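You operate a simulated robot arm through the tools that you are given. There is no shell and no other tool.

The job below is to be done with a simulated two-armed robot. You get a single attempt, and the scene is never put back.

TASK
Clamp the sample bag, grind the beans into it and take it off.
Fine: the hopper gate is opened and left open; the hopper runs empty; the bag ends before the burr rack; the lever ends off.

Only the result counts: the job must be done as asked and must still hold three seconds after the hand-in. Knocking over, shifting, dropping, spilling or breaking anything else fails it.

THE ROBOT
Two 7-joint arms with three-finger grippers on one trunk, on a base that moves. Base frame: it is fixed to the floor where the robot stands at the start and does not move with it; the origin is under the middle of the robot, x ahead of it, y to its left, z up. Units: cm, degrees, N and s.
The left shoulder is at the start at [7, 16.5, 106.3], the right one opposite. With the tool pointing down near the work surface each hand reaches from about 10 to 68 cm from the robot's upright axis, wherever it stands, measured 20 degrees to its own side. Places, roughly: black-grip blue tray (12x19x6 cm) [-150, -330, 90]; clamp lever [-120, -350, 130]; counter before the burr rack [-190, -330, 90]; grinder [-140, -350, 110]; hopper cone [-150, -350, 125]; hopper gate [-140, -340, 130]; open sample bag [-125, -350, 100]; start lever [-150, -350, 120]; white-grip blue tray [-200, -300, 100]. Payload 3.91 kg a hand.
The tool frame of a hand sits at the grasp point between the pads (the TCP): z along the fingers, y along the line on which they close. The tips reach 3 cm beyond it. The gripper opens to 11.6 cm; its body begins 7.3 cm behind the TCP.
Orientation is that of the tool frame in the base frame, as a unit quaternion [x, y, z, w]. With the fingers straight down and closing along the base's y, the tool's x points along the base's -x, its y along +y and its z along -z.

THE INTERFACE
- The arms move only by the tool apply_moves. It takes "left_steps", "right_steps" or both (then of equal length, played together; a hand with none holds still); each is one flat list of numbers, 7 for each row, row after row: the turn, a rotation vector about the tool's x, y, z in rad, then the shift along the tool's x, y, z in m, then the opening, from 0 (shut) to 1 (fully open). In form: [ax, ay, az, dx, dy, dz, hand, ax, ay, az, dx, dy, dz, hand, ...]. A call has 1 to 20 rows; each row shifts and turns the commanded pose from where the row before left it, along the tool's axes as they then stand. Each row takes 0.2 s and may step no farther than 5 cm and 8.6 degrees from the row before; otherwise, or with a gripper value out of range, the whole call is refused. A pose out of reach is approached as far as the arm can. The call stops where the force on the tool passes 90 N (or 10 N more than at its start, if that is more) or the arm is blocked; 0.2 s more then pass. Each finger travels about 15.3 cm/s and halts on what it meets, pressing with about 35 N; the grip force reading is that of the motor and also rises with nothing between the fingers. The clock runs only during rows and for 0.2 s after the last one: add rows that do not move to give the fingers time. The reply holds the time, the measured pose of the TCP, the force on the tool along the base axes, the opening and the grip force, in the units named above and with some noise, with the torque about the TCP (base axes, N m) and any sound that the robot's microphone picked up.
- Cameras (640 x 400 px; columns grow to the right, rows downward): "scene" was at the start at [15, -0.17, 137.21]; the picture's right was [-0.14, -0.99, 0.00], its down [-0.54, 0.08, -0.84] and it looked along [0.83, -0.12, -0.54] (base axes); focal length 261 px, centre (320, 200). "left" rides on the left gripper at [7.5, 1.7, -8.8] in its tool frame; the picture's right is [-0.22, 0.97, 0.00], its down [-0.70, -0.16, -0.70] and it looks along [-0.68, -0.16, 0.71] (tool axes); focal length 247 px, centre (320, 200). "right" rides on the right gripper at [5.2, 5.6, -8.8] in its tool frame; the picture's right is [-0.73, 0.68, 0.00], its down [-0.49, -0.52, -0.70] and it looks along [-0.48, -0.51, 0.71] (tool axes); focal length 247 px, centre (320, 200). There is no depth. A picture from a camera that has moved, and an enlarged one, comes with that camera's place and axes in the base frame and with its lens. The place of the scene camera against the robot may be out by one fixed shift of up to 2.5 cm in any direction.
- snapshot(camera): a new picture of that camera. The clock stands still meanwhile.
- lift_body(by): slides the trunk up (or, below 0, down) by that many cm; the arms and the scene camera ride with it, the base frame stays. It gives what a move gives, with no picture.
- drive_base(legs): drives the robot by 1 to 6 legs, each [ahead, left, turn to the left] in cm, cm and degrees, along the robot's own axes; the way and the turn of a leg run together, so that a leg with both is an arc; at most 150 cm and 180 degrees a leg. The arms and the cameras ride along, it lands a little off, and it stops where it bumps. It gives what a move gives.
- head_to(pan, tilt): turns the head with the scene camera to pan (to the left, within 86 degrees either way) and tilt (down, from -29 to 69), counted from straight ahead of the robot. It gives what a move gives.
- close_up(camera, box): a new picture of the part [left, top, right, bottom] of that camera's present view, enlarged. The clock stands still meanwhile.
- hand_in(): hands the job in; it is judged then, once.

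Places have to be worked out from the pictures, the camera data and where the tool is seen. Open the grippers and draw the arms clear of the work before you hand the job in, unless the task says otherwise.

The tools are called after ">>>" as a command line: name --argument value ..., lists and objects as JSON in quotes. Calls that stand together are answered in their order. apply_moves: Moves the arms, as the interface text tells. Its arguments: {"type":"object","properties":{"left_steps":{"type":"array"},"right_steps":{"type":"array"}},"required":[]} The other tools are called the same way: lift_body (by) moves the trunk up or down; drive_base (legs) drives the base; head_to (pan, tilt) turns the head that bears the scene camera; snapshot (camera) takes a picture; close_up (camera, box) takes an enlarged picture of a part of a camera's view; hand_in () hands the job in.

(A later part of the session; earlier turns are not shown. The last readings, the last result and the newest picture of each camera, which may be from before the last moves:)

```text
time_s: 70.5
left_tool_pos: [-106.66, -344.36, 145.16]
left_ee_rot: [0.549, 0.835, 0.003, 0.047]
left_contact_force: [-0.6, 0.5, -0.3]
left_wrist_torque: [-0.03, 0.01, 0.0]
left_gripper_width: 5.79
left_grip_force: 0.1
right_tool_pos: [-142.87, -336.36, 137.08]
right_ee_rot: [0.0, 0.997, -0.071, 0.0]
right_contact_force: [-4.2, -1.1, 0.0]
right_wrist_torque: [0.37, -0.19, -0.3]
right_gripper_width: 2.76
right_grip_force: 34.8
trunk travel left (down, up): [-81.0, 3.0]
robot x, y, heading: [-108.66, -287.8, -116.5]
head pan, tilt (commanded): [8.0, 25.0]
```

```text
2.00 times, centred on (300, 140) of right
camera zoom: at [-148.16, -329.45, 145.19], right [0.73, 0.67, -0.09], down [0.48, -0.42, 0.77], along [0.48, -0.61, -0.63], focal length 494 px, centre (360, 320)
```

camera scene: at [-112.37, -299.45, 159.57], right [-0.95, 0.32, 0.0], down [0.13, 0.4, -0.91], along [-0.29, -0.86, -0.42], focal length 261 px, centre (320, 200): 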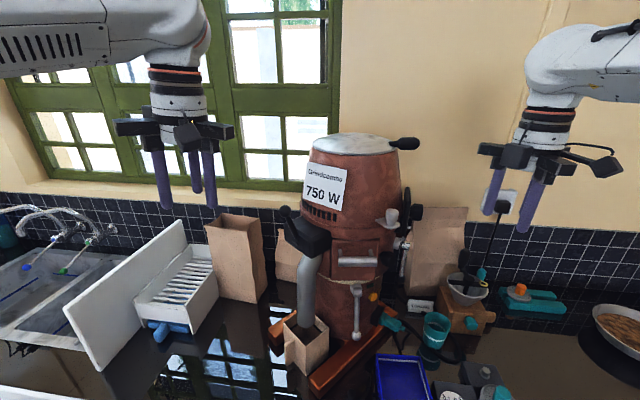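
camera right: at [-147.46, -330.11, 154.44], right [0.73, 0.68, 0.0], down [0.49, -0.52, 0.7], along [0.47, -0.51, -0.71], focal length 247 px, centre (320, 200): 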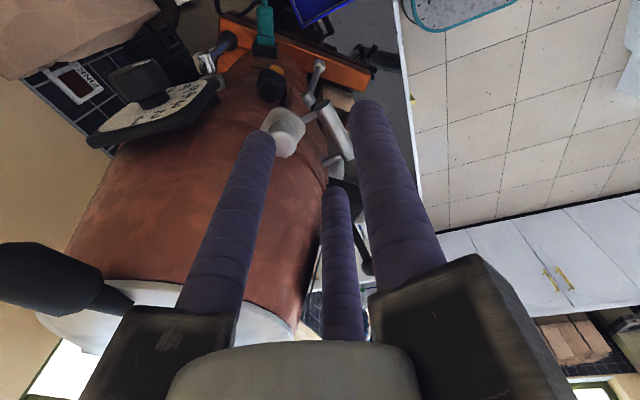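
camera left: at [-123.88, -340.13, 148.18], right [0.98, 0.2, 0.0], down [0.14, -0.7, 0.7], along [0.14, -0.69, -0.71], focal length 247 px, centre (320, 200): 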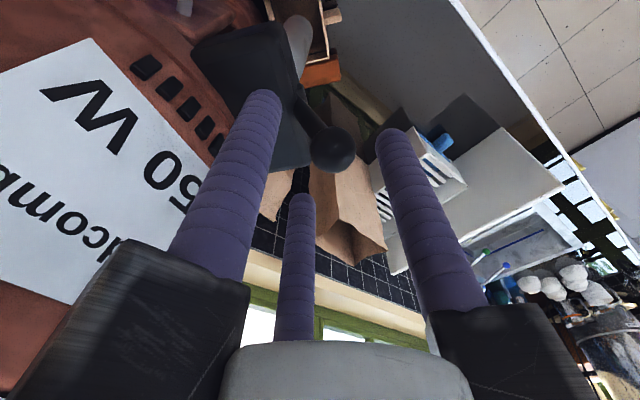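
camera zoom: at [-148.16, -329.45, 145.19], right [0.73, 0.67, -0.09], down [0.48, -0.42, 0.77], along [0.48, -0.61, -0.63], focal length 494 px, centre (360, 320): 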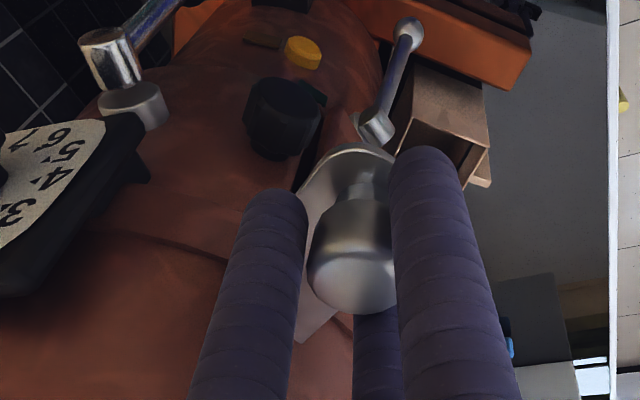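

Still free after about 3.9 cm. I pull on and watch for the end stop.

>>> apply_moves --right_steps '[0, 0, 0, 0.0008, 0.005, -0.0007, 0, 0, 0, 0, 0.0008, 0.005, -0.0007, 0]'

```text
time_s: 71.1
left_tool_pos: [-106.56, -345.03, 144.84]
left_ee_rot: [0.548, 0.835, 0.005, 0.044]
left_contact_force: [-0.7, 1.1, -1.0]
left_wrist_torque: [0.0, 0.03, 0.03]
left_gripper_width: 5.8
left_grip_force: 0.2
right_tool_pos: [-142.79, -336.15, 137.16]
right_ee_rot: [0.001, 0.997, -0.072, 0.0]
right_contact_force: [-1.9, -30.7, 3.8]
right_wrist_torque: [0.11, -0.06, -0.29]
right_gripper_width: 2.78
right_grip_force: 35.0
trunk travel left (down, up): [-81.0, 3.0]
robot x, y, heading: [-108.58, -287.48, -116.3]
head pan, tilt (commanded): [8.0, 25.0]
```

The force along the pull jumped to 31 N with no more travel: the gate is at its open stop (about 4.1 cm). I relieve the load, open the fingers and rise off the knob.

>>> apply_moves --right_steps '[0, 0, 0, 0, -0.006, 0.0008, 0, 0, 0, 0, 0, 0, 0, 0.3, 0, 0, 0, 0, 0, 0, 0.4, 0, 0, 0, 0, -0.0028, -0.0198, 0.4, 0, 0, 0, 0, -0.0028, -0.0198, 0.4, 0, 0, 0, 0, -0.0028, -0.0198, 0.4]'

>>> snapshot --camera "scene"

>>> snapshot --camera "right"

```text
time_s: 72.5
left_tool_pos: [-106.47, -344.27, 145.17]
left_ee_rot: [0.549, 0.835, 0.003, 0.046]
left_contact_force: [0.0, -0.5, -0.1]
left_wrist_torque: [0.01, 0.02, 0.01]
left_gripper_width: 5.8
left_grip_force: 0.1
right_tool_pos: [-142.81, -335.96, 143.25]
right_ee_rot: [-0.001, 0.998, -0.07, 0.0]
right_contact_force: [1.0, 0.8, 0.0]
right_wrist_torque: [-0.02, 0.01, 0.06]
right_gripper_width: 4.66
right_grip_force: 0.0
trunk travel left (down, up): [-81.0, 3.0]
robot x, y, heading: [-108.6, -287.78, -116.3]
head pan, tilt (commanded): [8.0, 25.0]
```

```text
taken
camera scene: at [-112.63, -300.27, 159.47], right [-0.95, 0.32, 0.0], down [0.13, 0.4, -0.91], along [-0.29, -0.86, -0.42], focal length 261 px, centre (320, 200)
```

scene: 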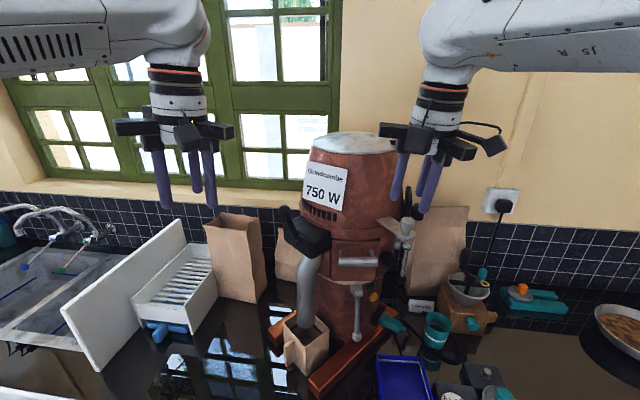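

```text
taken
camera right: at [-148.14, -329.01, 151.35], right [0.73, 0.67, -0.1], down [0.49, -0.42, 0.77], along [0.48, -0.61, -0.63], focal length 247 px, centre (320, 200)
```

right: 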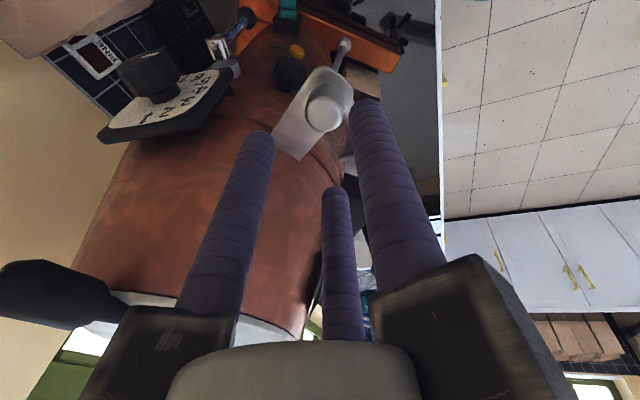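

The gate stands open. Next the start lever: from the two right-camera views its head is at about [-151.7, -345.4, 123] and its black ball at [-151.6, -345.4, 112.5], hub axis pointing about 124° in the plane. I'll grasp the ball from outside with the hand horizontal; first I move the right hand away, yaw it 30° and pitch it forward.

>>> apply_moves --right_steps '[0, 0, 0, 0.0384, 0.0213, 0.0076, 0.4, 0, 0, 0, 0.0384, 0.0213, 0.0076, 0.4, 0, 0, 0, 0.0384, 0.0213, 0.0076, 0.4, 0, 0, 0, 0.0384, 0.0213, 0.0076, 0.4, 0, 0, 0, 0.0384, 0.0213, 0.0076, 0.4, 0, -0.0183, -0.1296, 0, 0, 0, 0.4, 0, -0.0183, -0.1296, 0, 0, 0, 0.4, 0, -0.0183, -0.1296, 0, 0, 0, 0.4, 0, -0.0183, -0.1296, 0, 0, 0, 0.4]'

>>> apply_moves --right_steps '[0.1431, 0, 0, 0, 0, 0, 0.4, 0.1431, 0, 0, 0, 0, 0, 0.4, 0.1431, 0, 0, 0, 0, 0, 0.4, 0.1431, 0, 0, 0, 0, 0, 0.4, 0.1431, 0, 0, 0, 0, 0, 0.4, 0.1431, 0, 0, 0, 0, 0, 0.4, 0.1431, 0, 0, 0, 0, 0, 0.4, 0.1431, 0, 0, 0, 0, 0, 0.4, 0.1431, 0, 0, 0, 0, 0, 0.4, 0.1431, 0, 0, 0, 0, 0, 0.4]'

>>> snapshot --camera "scene"

>>> snapshot --camera "right"

```text
time_s: 74.5
left_tool_pos: [-106.58, -344.28, 145.14]
left_ee_rot: [0.549, 0.835, 0.003, 0.045]
left_contact_force: [0.4, -0.8, -0.2]
left_wrist_torque: [0.02, -0.01, 0.0]
left_gripper_width: 5.81
left_grip_force: 0.1
right_tool_pos: [-162.04, -325.91, 138.05]
right_ee_rot: [-0.259, 0.963, -0.069, 0.018]
right_contact_force: [0.2, -0.5, 0.9]
right_wrist_torque: [0.01, 0.01, -0.01]
right_gripper_width: 4.65
right_grip_force: 0.1
trunk travel left (down, up): [-81.0, 3.0]
robot x, y, heading: [-108.55, -288.17, -116.5]
head pan, tilt (commanded): [8.0, 25.0]
```

```text
time_s: 76.7
left_tool_pos: [-106.55, -344.16, 145.19]
left_ee_rot: [0.549, 0.835, 0.003, 0.046]
left_contact_force: [-0.2, 0.4, -0.3]
left_wrist_torque: [0.0, -0.01, -0.03]
left_gripper_width: 5.81
left_grip_force: 0.0
right_tool_pos: [-162.23, -325.78, 138.02]
right_ee_rot: [0.182, -0.681, 0.685, -0.183]
right_contact_force: [-0.4, 0.4, 0.2]
right_wrist_torque: [0.04, 0.0, -0.03]
right_gripper_width: 4.65
right_grip_force: 0.1
trunk travel left (down, up): [-81.0, 3.0]
robot x, y, heading: [-108.61, -288.01, -116.4]
head pan, tilt (commanded): [8.0, 25.0]
```

```text
taken
camera scene: at [-112.75, -300.17, 159.48], right [-0.95, 0.32, 0.0], down [0.13, 0.4, -0.91], along [-0.29, -0.86, -0.42], focal length 261 px, centre (320, 200)
```

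scene: 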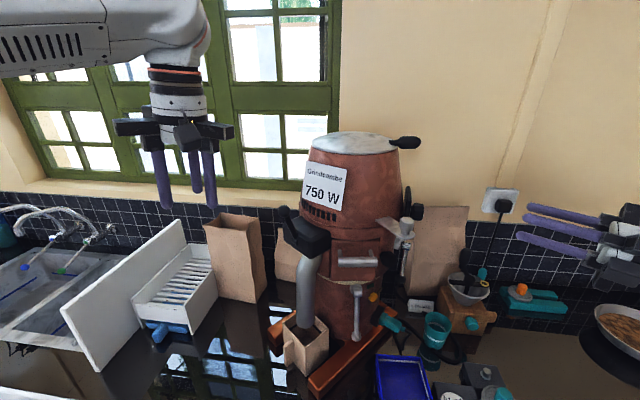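

```text
taken
camera right: at [-171.22, -320.78, 132.49], right [0.64, 0.36, -0.68], down [0.07, 0.85, 0.52], along [0.77, -0.38, 0.52], focal length 247 px, centre (320, 200)
```

right: 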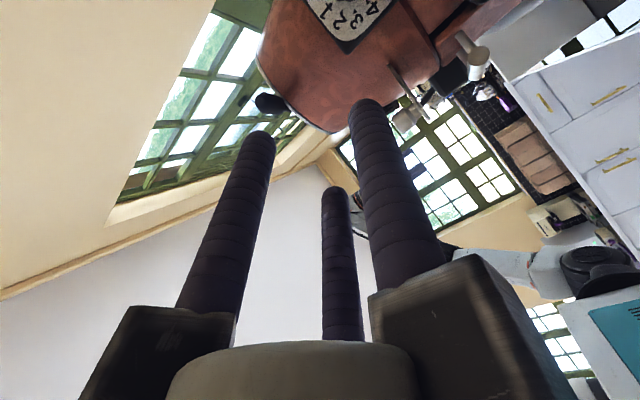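

The hand is now horizontal, pointing at 300° with the single finger below. I lower it to ball height and move partway toward the lever, then check the alignment.

>>> apply_moves --right_steps '[0, 0, 0, 0, 0.0425, 0, 0.4, 0, 0, 0, 0, 0.0425, 0, 0.4, 0, 0, 0, 0, 0.0425, 0, 0.4, 0, 0, 0, 0, 0.0425, 0, 0.4, 0, 0, 0, 0, 0.0425, 0, 0.4, 0, 0, 0, 0.006, 0.0425, 0, 0.4, 0, 0, 0, 0, 0, 0.04, 0.4, 0, 0, 0, 0, 0, 0.04, 0.4, 0, 0, 0, 0, 0, 0.04, 0.4]'

>>> snapshot --camera "right"

>>> close_up --camera "scene" --box '[340, 200, 540, 360]'

```text
time_s: 78.7
left_tool_pos: [-106.66, -344.25, 145.17]
left_ee_rot: [0.549, 0.835, 0.003, 0.046]
left_contact_force: [-0.1, 0.1, -0.6]
left_wrist_torque: [-0.01, 0.01, 0.04]
left_gripper_width: 5.76
left_grip_force: 0.0
right_tool_pos: [-161.58, -326.71, 111.01]
right_ee_rot: [0.181, -0.683, 0.684, -0.182]
right_contact_force: [0.2, 0.2, 0.6]
right_wrist_torque: [-0.01, 0.03, -0.01]
right_gripper_width: 4.64
right_grip_force: 0.0
right hand out of reach, approached as far as the arm can: row 7, 8, 9
trunk travel left (down, up): [-81.0, 3.0]
robot x, y, heading: [-109.01, -287.92, -116.3]
head pan, tilt (commanded): [8.0, 25.0]
```

```text
taken
camera right: at [-170.69, -321.6, 105.54], right [0.64, 0.36, -0.68], down [0.07, 0.85, 0.52], along [0.77, -0.38, 0.51], focal length 247 px, centre (320, 200)
```

right: 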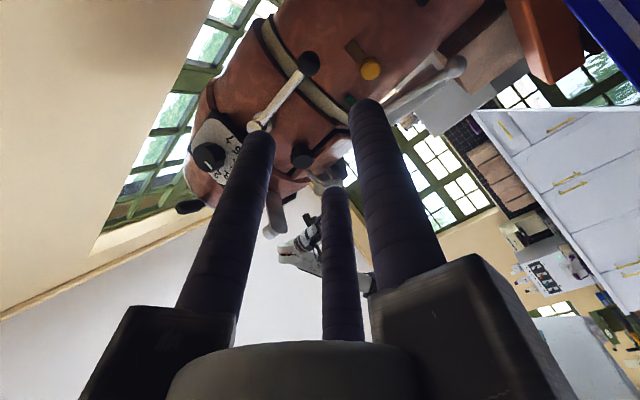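

```text
2.50 times, centred on (440, 280) of scene
camera zoom: at [-112.7, -300.23, 159.47], right [-0.95, 0.32, 0.0], down [0.13, 0.4, -0.91], along [-0.29, -0.86, -0.42], focal length 652 px, centre (20, 0)
```

zoom: 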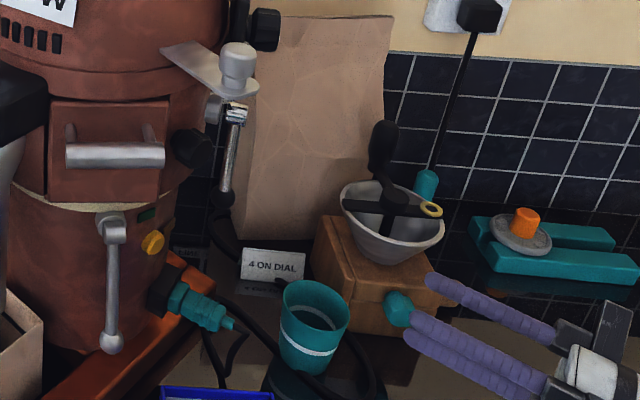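

The straight approach at 300° is out of reach, so I yaw the hand back 30° to point along -y, which suits the arm better, shift it in line with the lever and advance again.

>>> apply_moves --right_steps '[0, 0.1309, 0, 0, 0, 0, 0.4, 0, 0.1309, 0, 0, 0, 0, 0.4, 0, 0.1309, 0, 0, 0, 0, 0.4, 0, 0.1309, 0, 0, 0, 0, 0.4, 0, 0, 0, -0.0333, -0.005, 0, 0.4, 0, 0, 0, -0.0333, -0.005, 0, 0.4, 0, 0, 0, -0.0333, -0.005, 0, 0.4, 0, 0, 0, 0, 0, 0.03, 0.4, 0, 0, 0, 0, 0, 0.03, 0.4, 0, 0, 0, 0, 0, 0.03, 0.4]'

>>> snapshot --camera "right"

>>> close_up --camera "scene" --box '[340, 200, 540, 360]'

```text
time_s: 80.9
left_tool_pos: [-106.53, -344.19, 145.25]
left_ee_rot: [0.549, 0.834, 0.003, 0.046]
left_contact_force: [0.5, 0.8, -0.4]
left_wrist_torque: [0.0, -0.01, 0.02]
left_gripper_width: 5.8
left_grip_force: 0.1
right_tool_pos: [-154.15, -328.45, 111.93]
right_ee_rot: [-0.001, -0.706, 0.708, -0.001]
right_contact_force: [-0.5, -0.9, 0.5]
right_wrist_torque: [0.02, 0.0, -0.04]
right_gripper_width: 4.62
right_grip_force: 0.1
right hand out of reach, approached as far as the arm can: row 8, 9, 10
trunk travel left (down, up): [-81.0, 3.0]
robot x, y, heading: [-109.15, -287.98, -116.6]
head pan, tilt (commanded): [8.0, 25.0]
```

```text
taken
camera right: at [-159.6, -319.61, 106.35], right [0.73, 0.0, -0.68], down [0.49, 0.7, 0.52], along [0.48, -0.71, 0.52], focal length 247 px, centre (320, 200)
```

right: 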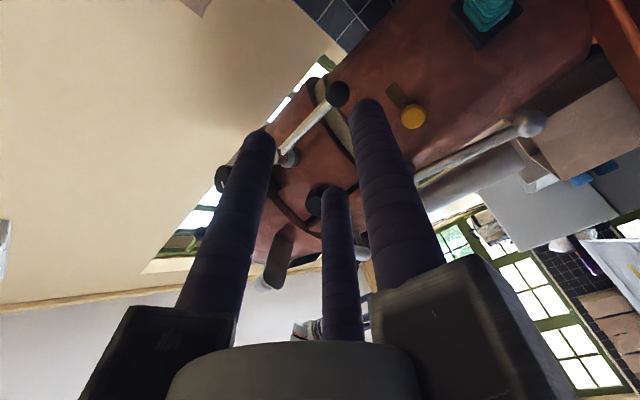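

```text
2.50 times, centred on (440, 280) of scene
camera zoom: at [-112.66, -300.16, 159.48], right [-0.95, 0.32, 0.0], down [0.13, 0.4, -0.91], along [-0.29, -0.86, -0.42], focal length 652 px, centre (20, 0)
```

zoom: 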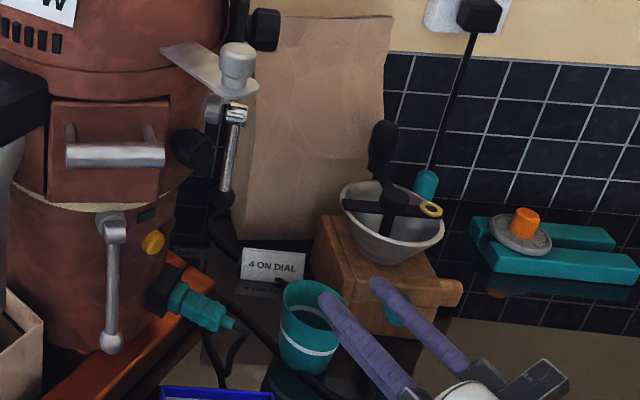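

Still out of reach – the trunk is too high for a level hand at this height. I raise the right hand, park the left hand closer to me, and then lower the trunk so the forearm is more level.

>>> apply_moves --left_steps '[0, 0, 0.1475, 0, 0, 0, 0.5, 0, 0, 0.1475, 0, 0, 0, 0.5, 0, 0, 0.1475, 0, 0, 0, 0.5, 0, 0, 0.1475, 0, 0, 0, 0.5, 0, 0, 0.1475, 0, 0, 0, 0.5, 0, 0, 0.1475, 0, 0, 0, 0.5, 0, 0, 0, 0.04, 0, 0, 0.5, 0, 0, 0, 0.04, 0, 0, 0.5, 0, 0, 0, 0.04, 0, 0, 0.5, 0, 0, 0, 0.04, 0, 0, 0.5]' --right_steps '[0, 0, 0, 0, -0.043, -0.005, 0.4, 0, 0, 0, 0, -0.043, -0.005, 0.4, 0, 0, 0, 0, -0.043, -0.005, 0.4, 0, 0, 0, 0, -0.043, -0.005, 0.4, 0, 0, 0, 0, -0.043, 0, 0.4, 0, 0, 0, 0, -0.043, 0, 0.4, 0, 0, 0, 0, 0, 0, 0.4, 0, 0, 0, 0, 0, 0, 0.4, 0, 0, 0, 0, 0, 0, 0.4, 0, 0, 0, 0, 0, 0, 0.4]'

>>> lift_body --by -25

>>> snapshot --camera "scene"

```text
time_s: 83.3
left_tool_pos: [-98.94, -330.05, 144.9]
left_ee_rot: [0.853, 0.519, 0.02, 0.039]
left_contact_force: [-0.7, -1.1, 0.4]
left_wrist_torque: [0.04, 0.02, -0.02]
left_gripper_width: 5.79
left_grip_force: 0.1
right_tool_pos: [-158.31, -325.84, 136.82]
right_ee_rot: [-0.064, -0.676, 0.733, -0.042]
right_contact_force: [0.9, 0.2, 0.0]
right_wrist_torque: [-0.05, 0.0, -0.03]
right_gripper_width: 4.63
right_grip_force: 0.0
right hand out of reach, approached as far as the arm can: row 4, 6
trunk travel left (down, up): [-81.0, 3.0]
robot x, y, heading: [-108.71, -288.17, -116.6]
head pan, tilt (commanded): [8.0, 25.0]
stopped in row 10 (right hand): the arm was blocked; the commanded pose is now the measured one
```

```text
time_s: 85.9
left_tool_pos: [-99.23, -329.87, 120.15]
left_ee_rot: [0.853, 0.519, 0.022, 0.041]
left_contact_force: [-0.4, -0.3, 0.2]
left_wrist_torque: [0.02, 0.04, -0.01]
left_gripper_width: 5.81
left_grip_force: 0.0
right_tool_pos: [-158.55, -325.57, 111.74]
right_ee_rot: [-0.065, -0.676, 0.733, -0.044]
right_contact_force: [0.3, -0.3, 0.0]
right_wrist_torque: [-0.01, 0.01, -0.01]
right_gripper_width: 4.64
right_grip_force: 0.1
trunk travel left (down, up): [-56.0, 28.0]
robot x, y, heading: [-108.87, -288.24, -116.4]
head pan, tilt (commanded): [8.0, 25.0]
```

```text
taken
camera scene: at [-112.66, -300.18, 134.48], right [-0.95, 0.32, 0.0], down [0.13, 0.4, -0.91], along [-0.29, -0.86, -0.42], focal length 261 px, centre (320, 200)
```

scene: 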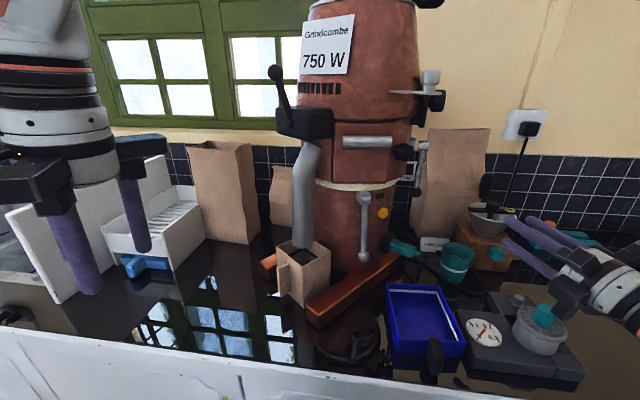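

The arm is near a wrist limit in this roll. I lift the trunk 8 cm for clearance over the scale/pot and roll the hand 90° (single finger to the left, pair to the right), which is closer to its neutral roll and suits gripping the vertical rod.

>>> lift_body --by 8

>>> apply_moves --right_steps '[0, 0, 0.1428, 0, 0, 0, 0.4, 0, 0, 0.1428, 0, 0, 0, 0.4, 0, 0, 0.1428, 0, 0, 0, 0.4, 0, 0, 0.1428, 0, 0, 0, 0.4, 0, 0, 0.1428, 0, 0, 0, 0.4, 0, 0, 0.1428, 0, 0, 0, 0.4, 0, 0, 0.1428, 0, 0, 0, 0.4, 0, 0, 0.1428, 0, 0, 0, 0.4, 0, 0, 0.1428, 0, 0, 0, 0.4, 0, 0, 0.1428, 0, 0, 0, 0.4, 0, 0, 0.1428, 0, 0, 0, 0.4]'

>>> snapshot --camera "scene"

>>> snapshot --camera "right"

```text
time_s: 87.1
left_tool_pos: [-99.32, -330.04, 128.16]
left_ee_rot: [0.853, 0.519, 0.021, 0.041]
left_contact_force: [0.5, 0.7, -0.3]
left_wrist_torque: [-0.01, 0.0, -0.04]
left_gripper_width: 5.79
left_grip_force: 0.1
right_tool_pos: [-158.65, -325.61, 119.72]
right_ee_rot: [-0.065, -0.676, 0.732, -0.044]
right_contact_force: [-0.2, 0.3, 0.6]
right_wrist_torque: [0.0, -0.03, -0.03]
right_gripper_width: 4.63
right_grip_force: 0.0
trunk travel left (down, up): [-64.0, 20.0]
robot x, y, heading: [-108.84, -288.31, -116.5]
head pan, tilt (commanded): [8.0, 25.0]
```

```text
time_s: 89.5
left_tool_pos: [-99.24, -329.82, 128.18]
left_ee_rot: [0.853, 0.519, 0.022, 0.041]
left_contact_force: [0.0, 0.5, 0.5]
left_wrist_torque: [0.01, 0.03, -0.04]
left_gripper_width: 5.79
left_grip_force: 0.1
right_tool_pos: [-158.58, -325.64, 119.84]
right_ee_rot: [0.524, 0.431, -0.487, 0.55]
right_contact_force: [-0.1, 1.0, 0.1]
right_wrist_torque: [0.01, -0.02, -0.01]
right_gripper_width: 4.65
right_grip_force: 0.0
trunk travel left (down, up): [-64.0, 20.0]
robot x, y, heading: [-108.74, -287.59, -116.4]
head pan, tilt (commanded): [8.0, 25.0]
```

```text
taken
camera scene: at [-112.66, -300.19, 142.48], right [-0.95, 0.32, 0.0], down [0.13, 0.4, -0.91], along [-0.29, -0.86, -0.42], focal length 261 px, centre (320, 200)
```

scene: 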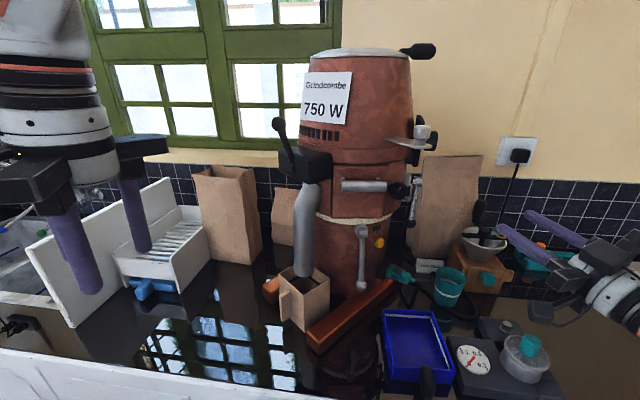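

```text
taken
camera right: at [-152.03, -317.29, 114.95], right [0.56, 0.04, 0.83], down [-0.57, 0.75, 0.34], along [-0.61, -0.66, 0.45], focal length 247 px, centre (320, 200)
```

right: 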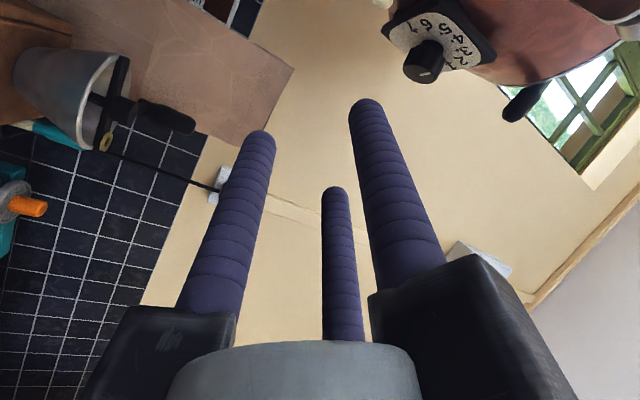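

The roll is right apart from about 9°. I level it, line up with the lever rod (X ≈ -152.4, z ≈ 118) with the fingers half open, and advance to about 9 cm short.

>>> apply_moves --right_steps '[0, 0, -0.079, 0, 0, 0, 0.5, 0, 0, -0.079, 0, 0, 0, 0.5, 0, 0.08, 0, 0, 0, 0, 0.5, 0, 0, 0, 0.01, 0.031, 0, 0.5, 0, 0, 0, 0.01, 0.031, 0, 0.5, 0, 0, 0, 0, 0, 0.03, 0.5, 0, 0, 0, 0, 0, 0.03, 0.5, 0, 0, 0, 0, 0, 0.03, 0.5]'

>>> snapshot --camera "right"

>>> close_up --camera "scene" --box '[360, 140, 520, 300]'

```text
time_s: 91.3
left_tool_pos: [-99.38, -329.99, 128.1]
left_ee_rot: [0.853, 0.52, 0.023, 0.04]
left_contact_force: [0.0, -0.7, -0.5]
left_wrist_torque: [0.01, 0.0, 0.01]
left_gripper_width: 5.79
left_grip_force: 0.0
right_tool_pos: [-154.67, -336.2, 117.35]
right_ee_rot: [-0.508, -0.493, 0.509, -0.49]
right_contact_force: [-0.3, -0.4, -0.9]
right_wrist_torque: [-0.07, -0.02, 0.01]
right_gripper_width: 5.81
right_grip_force: 0.1
right hand out of reach, approached as far as the arm can: row 5
trunk travel left (down, up): [-64.0, 20.0]
robot x, y, heading: [-108.91, -288.17, -116.4]
head pan, tilt (commanded): [8.0, 25.0]
```

```text
taken
camera right: at [-148.81, -327.62, 112.24], right [0.68, -0.02, 0.73], down [-0.5, 0.72, 0.49], along [-0.53, -0.7, 0.48], focal length 247 px, centre (320, 200)
```

right: 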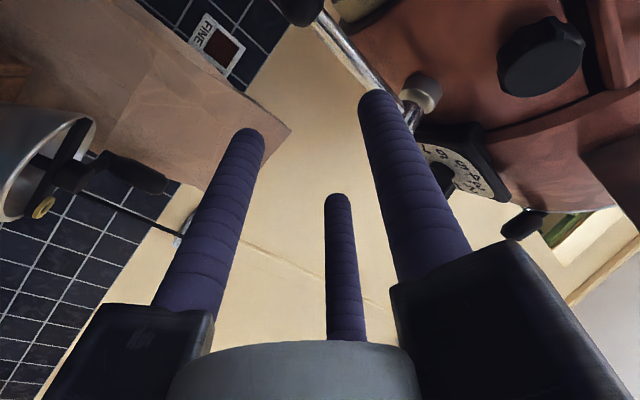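

```text
2.50 times, centred on (440, 220) of scene
camera zoom: at [-112.71, -300.32, 142.46], right [-0.95, 0.32, 0.0], down [0.13, 0.4, -0.91], along [-0.29, -0.86, -0.42], focal length 652 px, centre (20, 150)
```

zoom: 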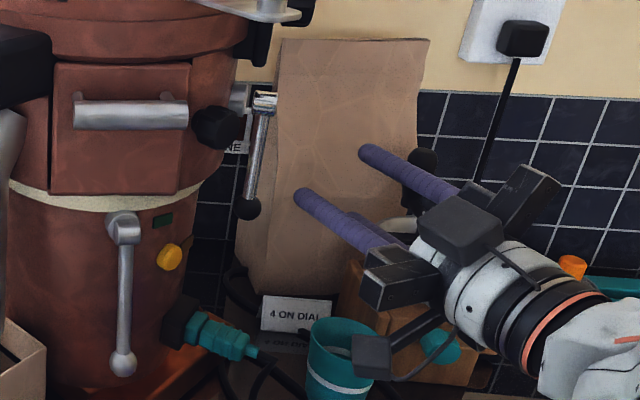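

The hand is level and close; the lever head/ball read [-150.8, -345.4, 123] and [-151.6, -345.4, 112.8]. I shift 2.7 cm left to centre the rod between the fingers.

>>> apply_moves --right_steps '[0, 0, 0, 0, 0.0135, 0, 0.5, 0, 0, 0, 0, 0.0135, 0, 0.5, 0, 0, 0, 0, 0, 0, 0.5]'

>>> close_up --camera "scene" --box '[360, 140, 520, 300]'

```text
time_s: 92.1
left_tool_pos: [-99.22, -329.99, 128.05]
left_ee_rot: [0.854, 0.519, 0.022, 0.041]
left_contact_force: [0.1, 0.1, -0.5]
left_wrist_torque: [0.03, 0.0, 0.01]
left_gripper_width: 5.83
left_grip_force: 0.0
right_tool_pos: [-151.91, -336.13, 117.36]
right_ee_rot: [-0.508, -0.493, 0.509, -0.489]
right_contact_force: [-0.5, 0.3, -0.6]
right_wrist_torque: [-0.01, 0.02, -0.02]
right_gripper_width: 5.8
right_grip_force: 0.0
trunk travel left (down, up): [-64.0, 20.0]
robot x, y, heading: [-108.89, -288.14, -116.3]
head pan, tilt (commanded): [8.0, 25.0]
```

```text
2.50 times, centred on (440, 220) of scene
camera zoom: at [-112.69, -300.19, 142.48], right [-0.95, 0.32, 0.0], down [0.13, 0.4, -0.91], along [-0.29, -0.86, -0.42], focal length 652 px, centre (20, 150)
```

zoom: 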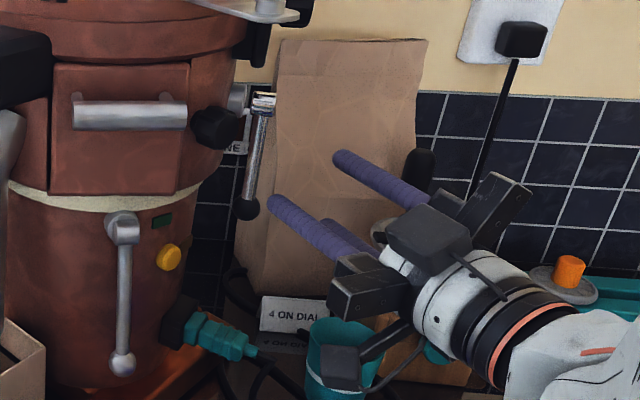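

The rod should pass between the single finger and the pair. I narrow the opening a little, shift 0.4 cm right and advance 5 cm.

>>> apply_moves --right_steps '[0, 0, 0, 0, -0.004, 0, 0.4, 0, 0, 0, 0, 0, 0.025, 0.4, 0, 0, 0, 0, 0, 0.025, 0.4]'

>>> close_up --camera "scene" --box '[380, 150, 480, 250]'

>>> snapshot --camera "right"

```text
time_s: 92.9
left_tool_pos: [-99.26, -330.05, 128.07]
left_ee_rot: [0.854, 0.519, 0.022, 0.039]
left_contact_force: [0.5, 0.4, 0.4]
left_wrist_torque: [0.04, 0.0, -0.02]
left_gripper_width: 5.79
left_grip_force: 0.1
right_tool_pos: [-152.5, -341.14, 117.2]
right_ee_rot: [-0.509, -0.492, 0.509, -0.49]
right_contact_force: [-0.3, 0.1, 0.5]
right_wrist_torque: [-0.03, 0.03, -0.01]
right_gripper_width: 4.63
right_grip_force: 0.1
trunk travel left (down, up): [-64.0, 20.0]
robot x, y, heading: [-108.76, -288.02, -116.4]
head pan, tilt (commanded): [8.0, 25.0]
```

```text
4.00 times, centred on (430, 200) of scene
camera zoom: at [-112.69, -300.29, 142.46], right [-0.95, 0.32, 0.0], down [0.13, 0.4, -0.91], along [-0.29, -0.86, -0.42], focal length 1042 px, centre (-120, 200)
```

zoom: 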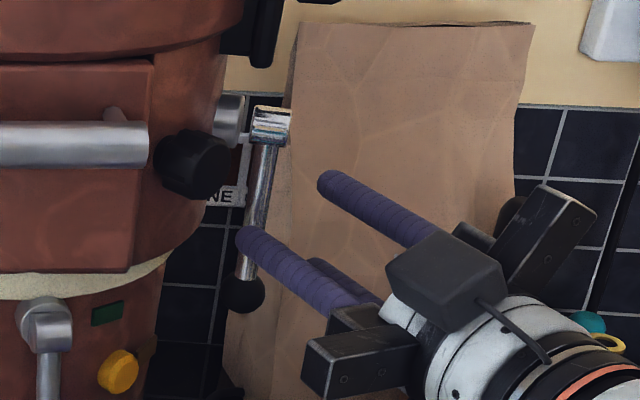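

```text
taken
camera right: at [-146.73, -332.54, 112.2], right [0.68, -0.03, 0.73], down [-0.5, 0.72, 0.49], along [-0.54, -0.7, 0.48], focal length 247 px, centre (320, 200)
```

right: 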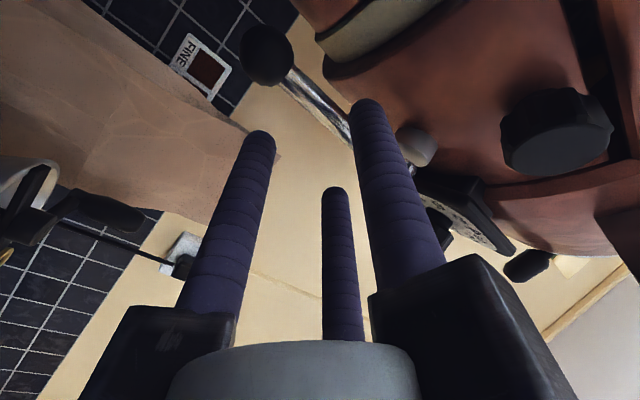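

The rod lies on the inner side of the single finger and the ball below, as planned. I advance the last 2.4 cm.

>>> apply_moves --right_steps '[0, 0, 0, 0, 0, 0.012, 0.4, 0, 0, 0, 0, 0, 0.012, 0.4]'

>>> close_up --camera "scene" --box '[380, 150, 480, 250]'

>>> snapshot --camera "right"

```text
time_s: 93.5
left_tool_pos: [-99.37, -329.94, 128.03]
left_ee_rot: [0.853, 0.52, 0.022, 0.04]
left_contact_force: [0.4, -0.2, 0.4]
left_wrist_torque: [-0.02, -0.02, -0.03]
left_gripper_width: 5.82
left_grip_force: 0.1
right_tool_pos: [-152.61, -343.56, 117.23]
right_ee_rot: [-0.51, -0.491, 0.51, -0.489]
right_contact_force: [-0.4, 0.9, -0.1]
right_wrist_torque: [0.01, 0.01, -0.01]
right_gripper_width: 4.68
right_grip_force: 0.0
trunk travel left (down, up): [-64.0, 20.0]
robot x, y, heading: [-108.6, -288.19, -116.4]
head pan, tilt (commanded): [8.0, 25.0]
```

```text
4.00 times, centred on (430, 200) of scene
camera zoom: at [-112.69, -300.23, 142.47], right [-0.95, 0.32, 0.0], down [0.13, 0.4, -0.91], along [-0.29, -0.86, -0.42], focal length 1042 px, centre (-120, 200)
```

zoom: 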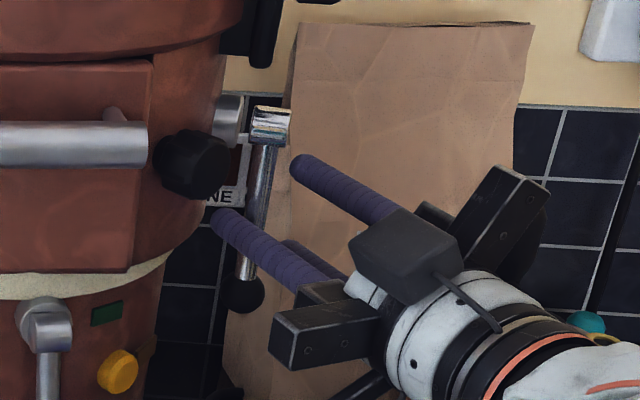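

```text
taken
camera right: at [-146.78, -334.9, 112.21], right [0.68, -0.03, 0.73], down [-0.5, 0.72, 0.49], along [-0.54, -0.7, 0.48], focal length 247 px, centre (320, 200)
```

right: 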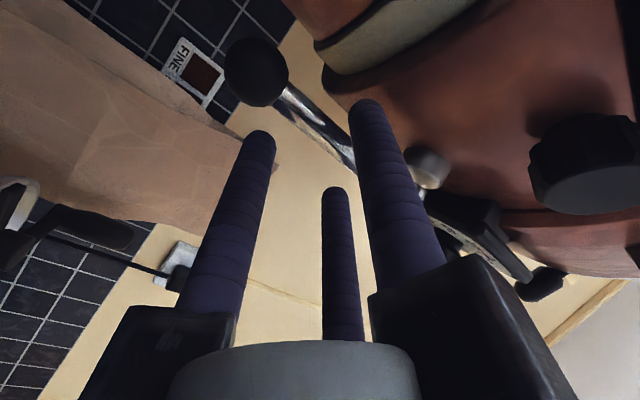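

The rod is caged between the fingers. I centre the hand on it and close to a loose cage (about 2 cm).

>>> apply_moves --right_steps '[0, 0, 0, 0, 0.008, 0, 0.4, 0, 0, 0, 0, 0, 0, 0.3, 0, 0, 0, 0, 0, 0, 0.2, 0, 0, 0, 0, 0, 0, 0.15]'

>>> close_up --camera "scene" --box '[380, 150, 480, 250]'

>>> close_up --camera "right" --box '[200, 20, 460, 200]'

```text
time_s: 94.5
left_tool_pos: [-99.13, -329.81, 128.01]
left_ee_rot: [0.854, 0.519, 0.021, 0.04]
left_contact_force: [-0.2, -0.9, -0.1]
left_wrist_torque: [-0.01, 0.02, 0.0]
left_gripper_width: 5.83
left_grip_force: 0.1
right_tool_pos: [-151.79, -343.65, 117.26]
right_ee_rot: [-0.508, -0.492, 0.509, -0.49]
right_contact_force: [2.3, 0.0, -1.6]
right_wrist_torque: [0.0, -0.08, 0.05]
right_gripper_width: 2.19
right_grip_force: 44.9
trunk travel left (down, up): [-64.0, 20.0]
robot x, y, heading: [-108.47, -287.88, -116.2]
head pan, tilt (commanded): [8.0, 25.0]
```

```text
4.00 times, centred on (430, 200) of scene
camera zoom: at [-112.61, -300.2, 142.48], right [-0.95, 0.32, 0.0], down [0.13, 0.4, -0.91], along [-0.29, -0.86, -0.42], focal length 1042 px, centre (-120, 200)
```

zoom: 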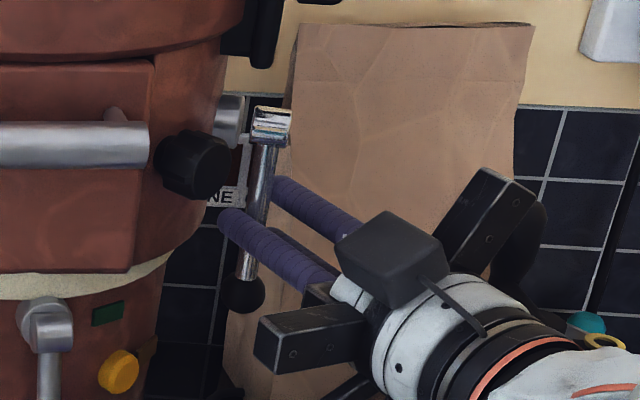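

```text
2.22 times, centred on (330, 110) of right
camera zoom: at [-145.92, -334.89, 112.2], right [0.68, -0.03, 0.73], down [-0.5, 0.72, 0.49], along [-0.54, -0.7, 0.48], focal length 549 px, centre (298, 400)
```

zoom: 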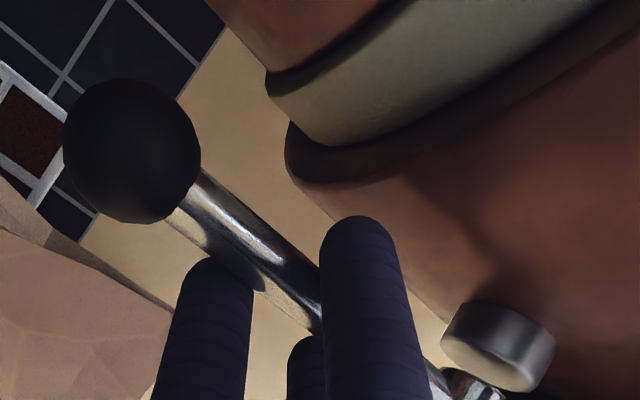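

The rod is held. I test the swing: 0.8 cm toward the grinder's front side (+x,+y) and read the force.

>>> apply_moves --right_steps '[0, 0, 0, 0, 0.0033, -0.0022, 0.15, 0, 0, 0, 0, 0.0033, -0.0022, 0.15]'

```text
time_s: 95.1
left_tool_pos: [-99.71, -330.24, 127.98]
left_ee_rot: [0.855, 0.517, 0.023, 0.04]
left_contact_force: [-0.5, 0.4, 0.3]
left_wrist_torque: [0.04, 0.01, 0.01]
left_gripper_width: 5.81
left_grip_force: 0.0
right_tool_pos: [-151.56, -343.59, 117.35]
right_ee_rot: [-0.51, -0.49, 0.51, -0.49]
right_contact_force: [-22.0, -22.6, 10.3]
right_wrist_torque: [1.64, -0.62, -0.49]
right_gripper_width: 2.15
right_grip_force: 45.3
trunk travel left (down, up): [-64.0, 20.0]
robot x, y, heading: [-108.76, -288.03, -116.5]
head pan, tilt (commanded): [8.0, 25.0]
```

It resists (about 32 N) in that direction, so that side is its stop. I reverse and try the other way (away, toward the wall).

>>> apply_moves --right_steps '[0, 0, 0, 0, -0.0033, 0.0022, 0.15, 0, 0, 0, 0, -0.0033, 0.0022, 0.15, 0, 0, 0, 0, -0.0033, 0.0022, 0.15, 0, 0, 0, 0, -0.0033, 0.0022, 0.15]'

>>> close_up --camera "scene" --box '[380, 150, 480, 250]'

```text
time_s: 96.1
left_tool_pos: [-98.76, -329.4, 128.12]
left_ee_rot: [0.853, 0.519, 0.02, 0.041]
left_contact_force: [-1.0, -0.5, 0.7]
left_wrist_torque: [0.02, -0.01, -0.02]
left_gripper_width: 5.8
left_grip_force: 0.0
right_tool_pos: [-151.71, -343.61, 117.36]
right_ee_rot: [-0.507, -0.496, 0.508, -0.49]
right_contact_force: [18.6, 24.0, -7.4]
right_wrist_torque: [-1.1, -0.12, 0.58]
right_gripper_width: 2.16
right_grip_force: 44.9
trunk travel left (down, up): [-64.0, 20.0]
robot x, y, heading: [-108.35, -287.99, -116.4]
head pan, tilt (commanded): [8.0, 25.0]
```

```text
4.00 times, centred on (430, 200) of scene
camera zoom: at [-112.25, -299.71, 142.51], right [-0.95, 0.32, 0.0], down [0.13, 0.4, -0.91], along [-0.29, -0.86, -0.42], focal length 1042 px, centre (-120, 200)
```

zoom: 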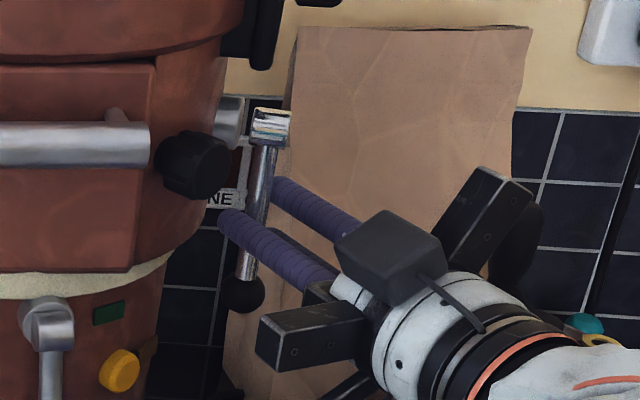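

It resists about equally the other way (30 N, no motion). I ease the load and look closely at the lever head and hub to understand its axis.

>>> apply_moves --right_steps '[0, 0, 0, 0, 0.0033, -0.0022, 0.15, 0, 0, 0, 0, 0.0033, -0.0022, 0.25, 0, 0, 0, 0, 0, 0, 0.4]'

>>> close_up --camera "scene" --box '[420, 165, 470, 230]'

>>> close_up --camera "right" --box '[320, 80, 480, 240]'

```text
time_s: 96.9
left_tool_pos: [-99.26, -329.8, 128.15]
left_ee_rot: [0.854, 0.519, 0.022, 0.04]
left_contact_force: [0.1, 0.0, -1.3]
left_wrist_torque: [0.01, -0.01, 0.02]
left_gripper_width: 5.79
left_grip_force: 0.0
right_tool_pos: [-151.77, -343.65, 117.5]
right_ee_rot: [-0.509, -0.491, 0.51, -0.489]
right_contact_force: [0.7, 0.2, 0.4]
right_wrist_torque: [0.04, -0.01, 0.01]
right_gripper_width: 4.64
right_grip_force: 0.0
trunk travel left (down, up): [-64.0, 20.0]
robot x, y, heading: [-108.62, -288.14, -116.4]
head pan, tilt (commanded): [8.0, 25.0]
```

```text
6.15 times, centred on (445, 198) of scene
camera zoom: at [-112.64, -300.18, 142.49], right [-0.95, 0.32, 0.0], down [0.13, 0.4, -0.91], along [-0.29, -0.86, -0.42], focal length 1604 px, centre (-449, 215)
```

zoom: 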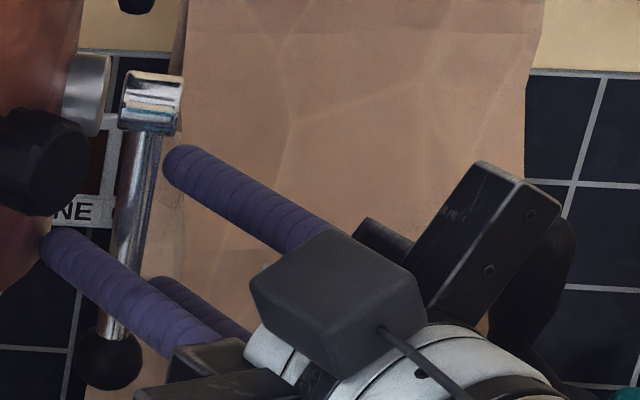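

```text
2.50 times, centred on (400, 160) of right
camera zoom: at [-145.96, -334.92, 112.35], right [0.68, -0.03, 0.73], down [-0.49, 0.72, 0.49], along [-0.54, -0.69, 0.48], focal length 617 px, centre (120, 300)
```

zoom: 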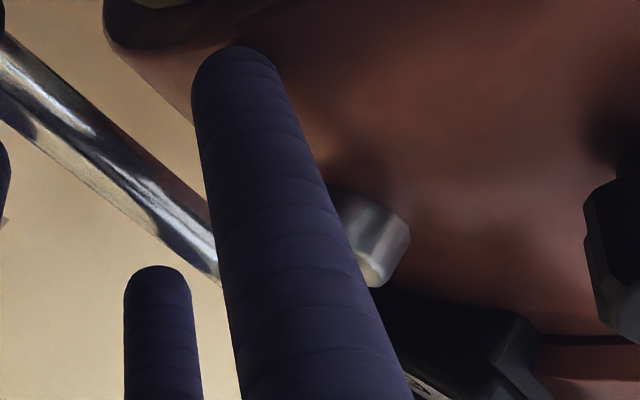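

The head cylinder is coaxial with the hub, so the lever should turn about that axis but may be stiff. Gripping at the ball gives almost twice the arm, so I widen the cage, lower the hand to ball height and close around the ball.

>>> apply_moves --right_steps '[0, 0, 0, 0, -0.004, 0, 0.6, 0, 0, 0, 0, 0, 0, 0.6, 0, 0, 0, 0.022, 0, 0, 0.6, 0, 0, 0, 0.022, 0, 0, 0.6, 0, 0, 0, 0, 0.004, 0, 0.4, 0, 0, 0, 0, 0, 0, 0.2, 0, 0, 0, 0, 0, 0, 0.1]'

>>> close_up --camera "scene" --box '[380, 150, 480, 250]'

>>> snapshot --camera "right"

```text
time_s: 98.5
left_tool_pos: [-99.03, -329.91, 128.15]
left_ee_rot: [0.854, 0.519, 0.021, 0.04]
left_contact_force: [-0.2, -1.3, -0.1]
left_wrist_torque: [-0.01, -0.01, 0.02]
left_gripper_width: 5.8
left_grip_force: 0.0
right_tool_pos: [-151.43, -343.77, 113.04]
right_ee_rot: [-0.509, -0.493, 0.509, -0.488]
right_contact_force: [7.7, 0.6, -4.1]
right_wrist_torque: [-0.58, -0.59, 0.07]
right_gripper_width: 2.98
right_grip_force: 44.6
trunk travel left (down, up): [-64.0, 20.0]
robot x, y, heading: [-108.31, -288.12, -116.3]
head pan, tilt (commanded): [8.0, 25.0]
```

```text
4.00 times, centred on (430, 200) of scene
camera zoom: at [-112.54, -300.21, 142.47], right [-0.95, 0.32, 0.0], down [0.13, 0.4, -0.91], along [-0.29, -0.86, -0.42], focal length 1042 px, centre (-120, 200)
```

zoom: 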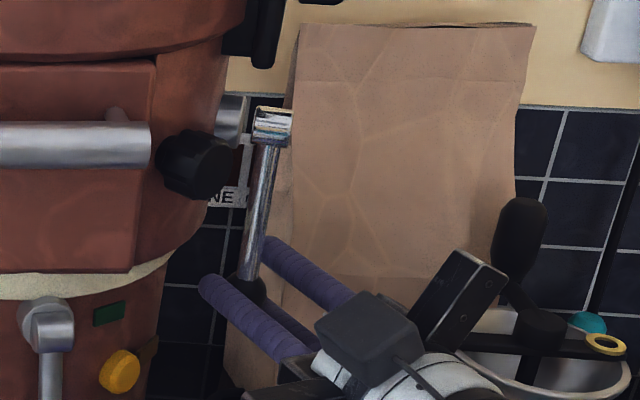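

```text
taken
camera right: at [-145.74, -335.01, 107.91], right [0.68, -0.03, 0.73], down [-0.5, 0.72, 0.49], along [-0.54, -0.7, 0.48], focal length 247 px, centre (320, 200)
```

right: 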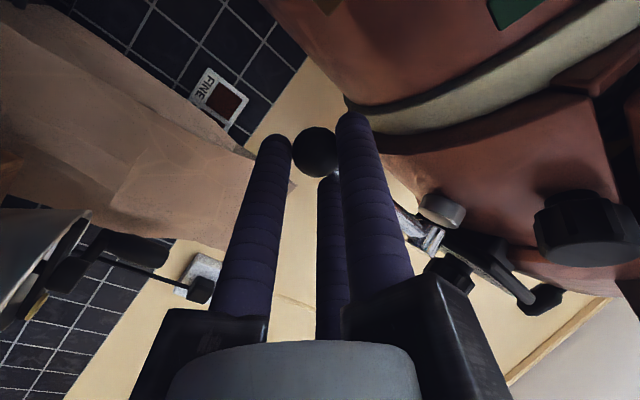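

The ball is held. I push toward the front side (+x,+y) again, now at the ball, reading the force.

>>> apply_moves --right_steps '[0, 0, 0, 0, 0.005, -0.0033, 0.1, 0, 0, 0, 0, 0.005, -0.0033, 0.1]'

```text
time_s: 99.1
left_tool_pos: [-99.61, -330.41, 128.03]
left_ee_rot: [0.854, 0.518, 0.024, 0.04]
left_contact_force: [-0.2, 0.2, 0.5]
left_wrist_torque: [-0.02, -0.03, 0.03]
left_gripper_width: 5.81
left_grip_force: 0.1
right_tool_pos: [-151.23, -343.37, 112.96]
right_ee_rot: [0.51, 0.49, -0.509, 0.491]
right_contact_force: [-19.0, -24.2, 9.9]
right_wrist_torque: [1.91, -2.15, -0.15]
right_gripper_width: 3.02
right_grip_force: 45.5
trunk travel left (down, up): [-64.0, 20.0]
robot x, y, heading: [-108.62, -288.08, -116.5]
head pan, tilt (commanded): [8.0, 25.0]
```

No motion that way at 31 N. I reverse and push toward the back at the ball.

>>> apply_moves --right_steps '[0, 0, 0, 0, -0.005, 0.0033, 0.1, 0, 0, 0, 0, -0.005, 0.0033, 0.1, 0, 0, 0, 0, -0.004, 0.0027, 0.1, 0, 0, 0, 0, -0.004, 0.0027, 0.1]'

>>> close_up --camera "scene" --box '[380, 150, 480, 250]'

```text
time_s: 100.1
left_tool_pos: [-98.59, -329.45, 128.24]
left_ee_rot: [0.854, 0.519, 0.018, 0.041]
left_contact_force: [1.2, 0.5, 0.5]
left_wrist_torque: [-0.01, -0.01, 0.02]
left_gripper_width: 5.81
left_grip_force: 0.0
right_tool_pos: [-151.45, -343.77, 113.02]
right_ee_rot: [-0.506, -0.496, 0.508, -0.489]
right_contact_force: [33.7, 21.4, -1.4]
right_wrist_torque: [-1.11, -0.49, 0.56]
right_gripper_width: 2.95
right_grip_force: 45.4
trunk travel left (down, up): [-64.0, 20.0]
robot x, y, heading: [-108.59, -288.02, -116.4]
head pan, tilt (commanded): [8.0, 25.0]
```

```text
4.00 times, centred on (430, 200) of scene
camera zoom: at [-111.95, -299.73, 142.52], right [-0.95, 0.32, 0.0], down [0.13, 0.4, -0.91], along [-0.29, -0.86, -0.42], focal length 1042 px, centre (-120, 200)
```

zoom: 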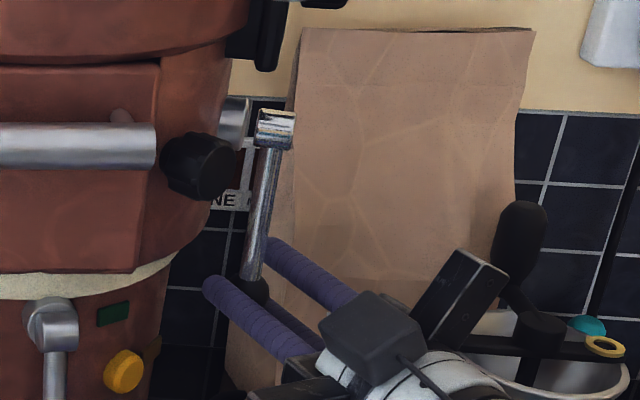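

Neither tangential direction moves at 40 N. I return to neutral and test pulling the ball outward from the body (-x,+y).

>>> apply_moves --right_steps '[0, 0, 0, 0, 0.004, -0.0027, 0.1, 0, 0, 0, 0, 0.004, -0.0027, 0.1, 0, 0, 0, 0, -0.003, -0.004, 0.1, 0, 0, 0, 0, -0.003, -0.004, 0.1]'

```text
time_s: 101.1
left_tool_pos: [-98.5, -330.6, 127.71]
left_ee_rot: [0.853, 0.519, 0.022, 0.036]
left_contact_force: [0.0, -0.6, -0.3]
left_wrist_torque: [0.0, -0.03, 0.01]
left_gripper_width: 5.8
left_grip_force: 0.1
right_tool_pos: [-151.52, -343.74, 113.04]
right_ee_rot: [-0.506, -0.495, 0.509, -0.491]
right_contact_force: [26.4, -38.1, 6.0]
right_wrist_torque: [0.95, -1.08, 0.44]
right_gripper_width: 2.94
right_grip_force: 45.3
trunk travel left (down, up): [-64.0, 20.0]
robot x, y, heading: [-108.69, -287.94, -116.3]
head pan, tilt (commanded): [8.0, 25.0]
```

Lever 3 is rigid in every direction I tried (up to 46 N), so it seems to be a fixed fitting. The silver lever on the front beside the green lamp is the other candidate for the start lever; I release here, withdraw, and turn the hand toward it, tilted 25° down to clear the blue tray.

>>> apply_moves --right_steps '[0, 0, 0, 0, 0.003, 0.004, 0.1, 0, 0, 0, 0, 0.003, 0.004, 0.3, 0, 0, 0, 0, 0, 0, 0.6, 0, 0, 0, 0, 0, -0.01, 0.6, 0, 0, 0, 0, 0, -0.035, 0.6, 0, 0, 0, 0, 0, -0.035, 0.6, 0, 0, 0, 0, 0, -0.035, 0.5, 0.157, 0, 0, 0, 0, 0, 0.5, 0.157, 0, 0, 0, 0, 0, 0.5, 0, 0.1453, 0, 0, 0, 0, 0.5, 0, 0.1453, 0, 0, 0, 0, 0.5, 0, 0.1453, 0, 0, 0, 0, 0.5]'

>>> snapshot --camera "scene"

>>> snapshot --camera "right"

```text
refused: row 8 steps farther than a row can; nothing moved
```

```text
taken
camera scene: at [-112.09, -300.98, 142.44], right [-0.95, 0.31, 0.01], down [0.13, 0.41, -0.9], along [-0.29, -0.86, -0.43], focal length 261 px, centre (320, 200)
```

scene: 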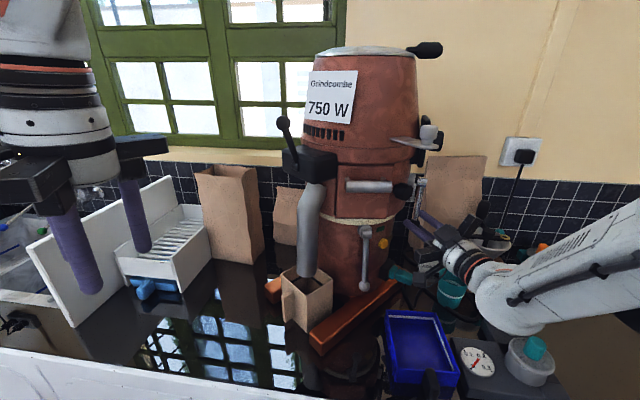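

```text
taken
camera right: at [-145.83, -334.95, 107.86], right [0.69, -0.02, 0.73], down [-0.5, 0.71, 0.49], along [-0.53, -0.7, 0.48], focal length 247 px, centre (320, 200)
```

right: 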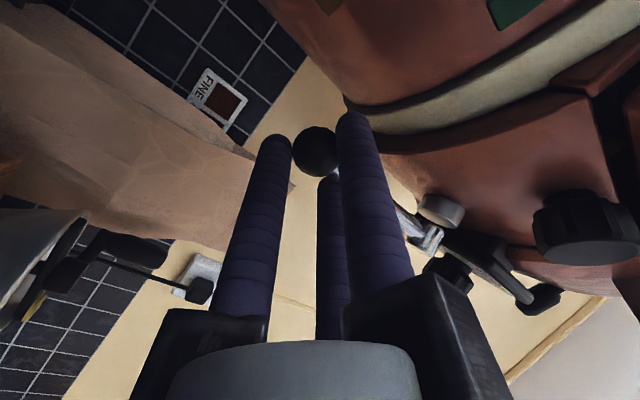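

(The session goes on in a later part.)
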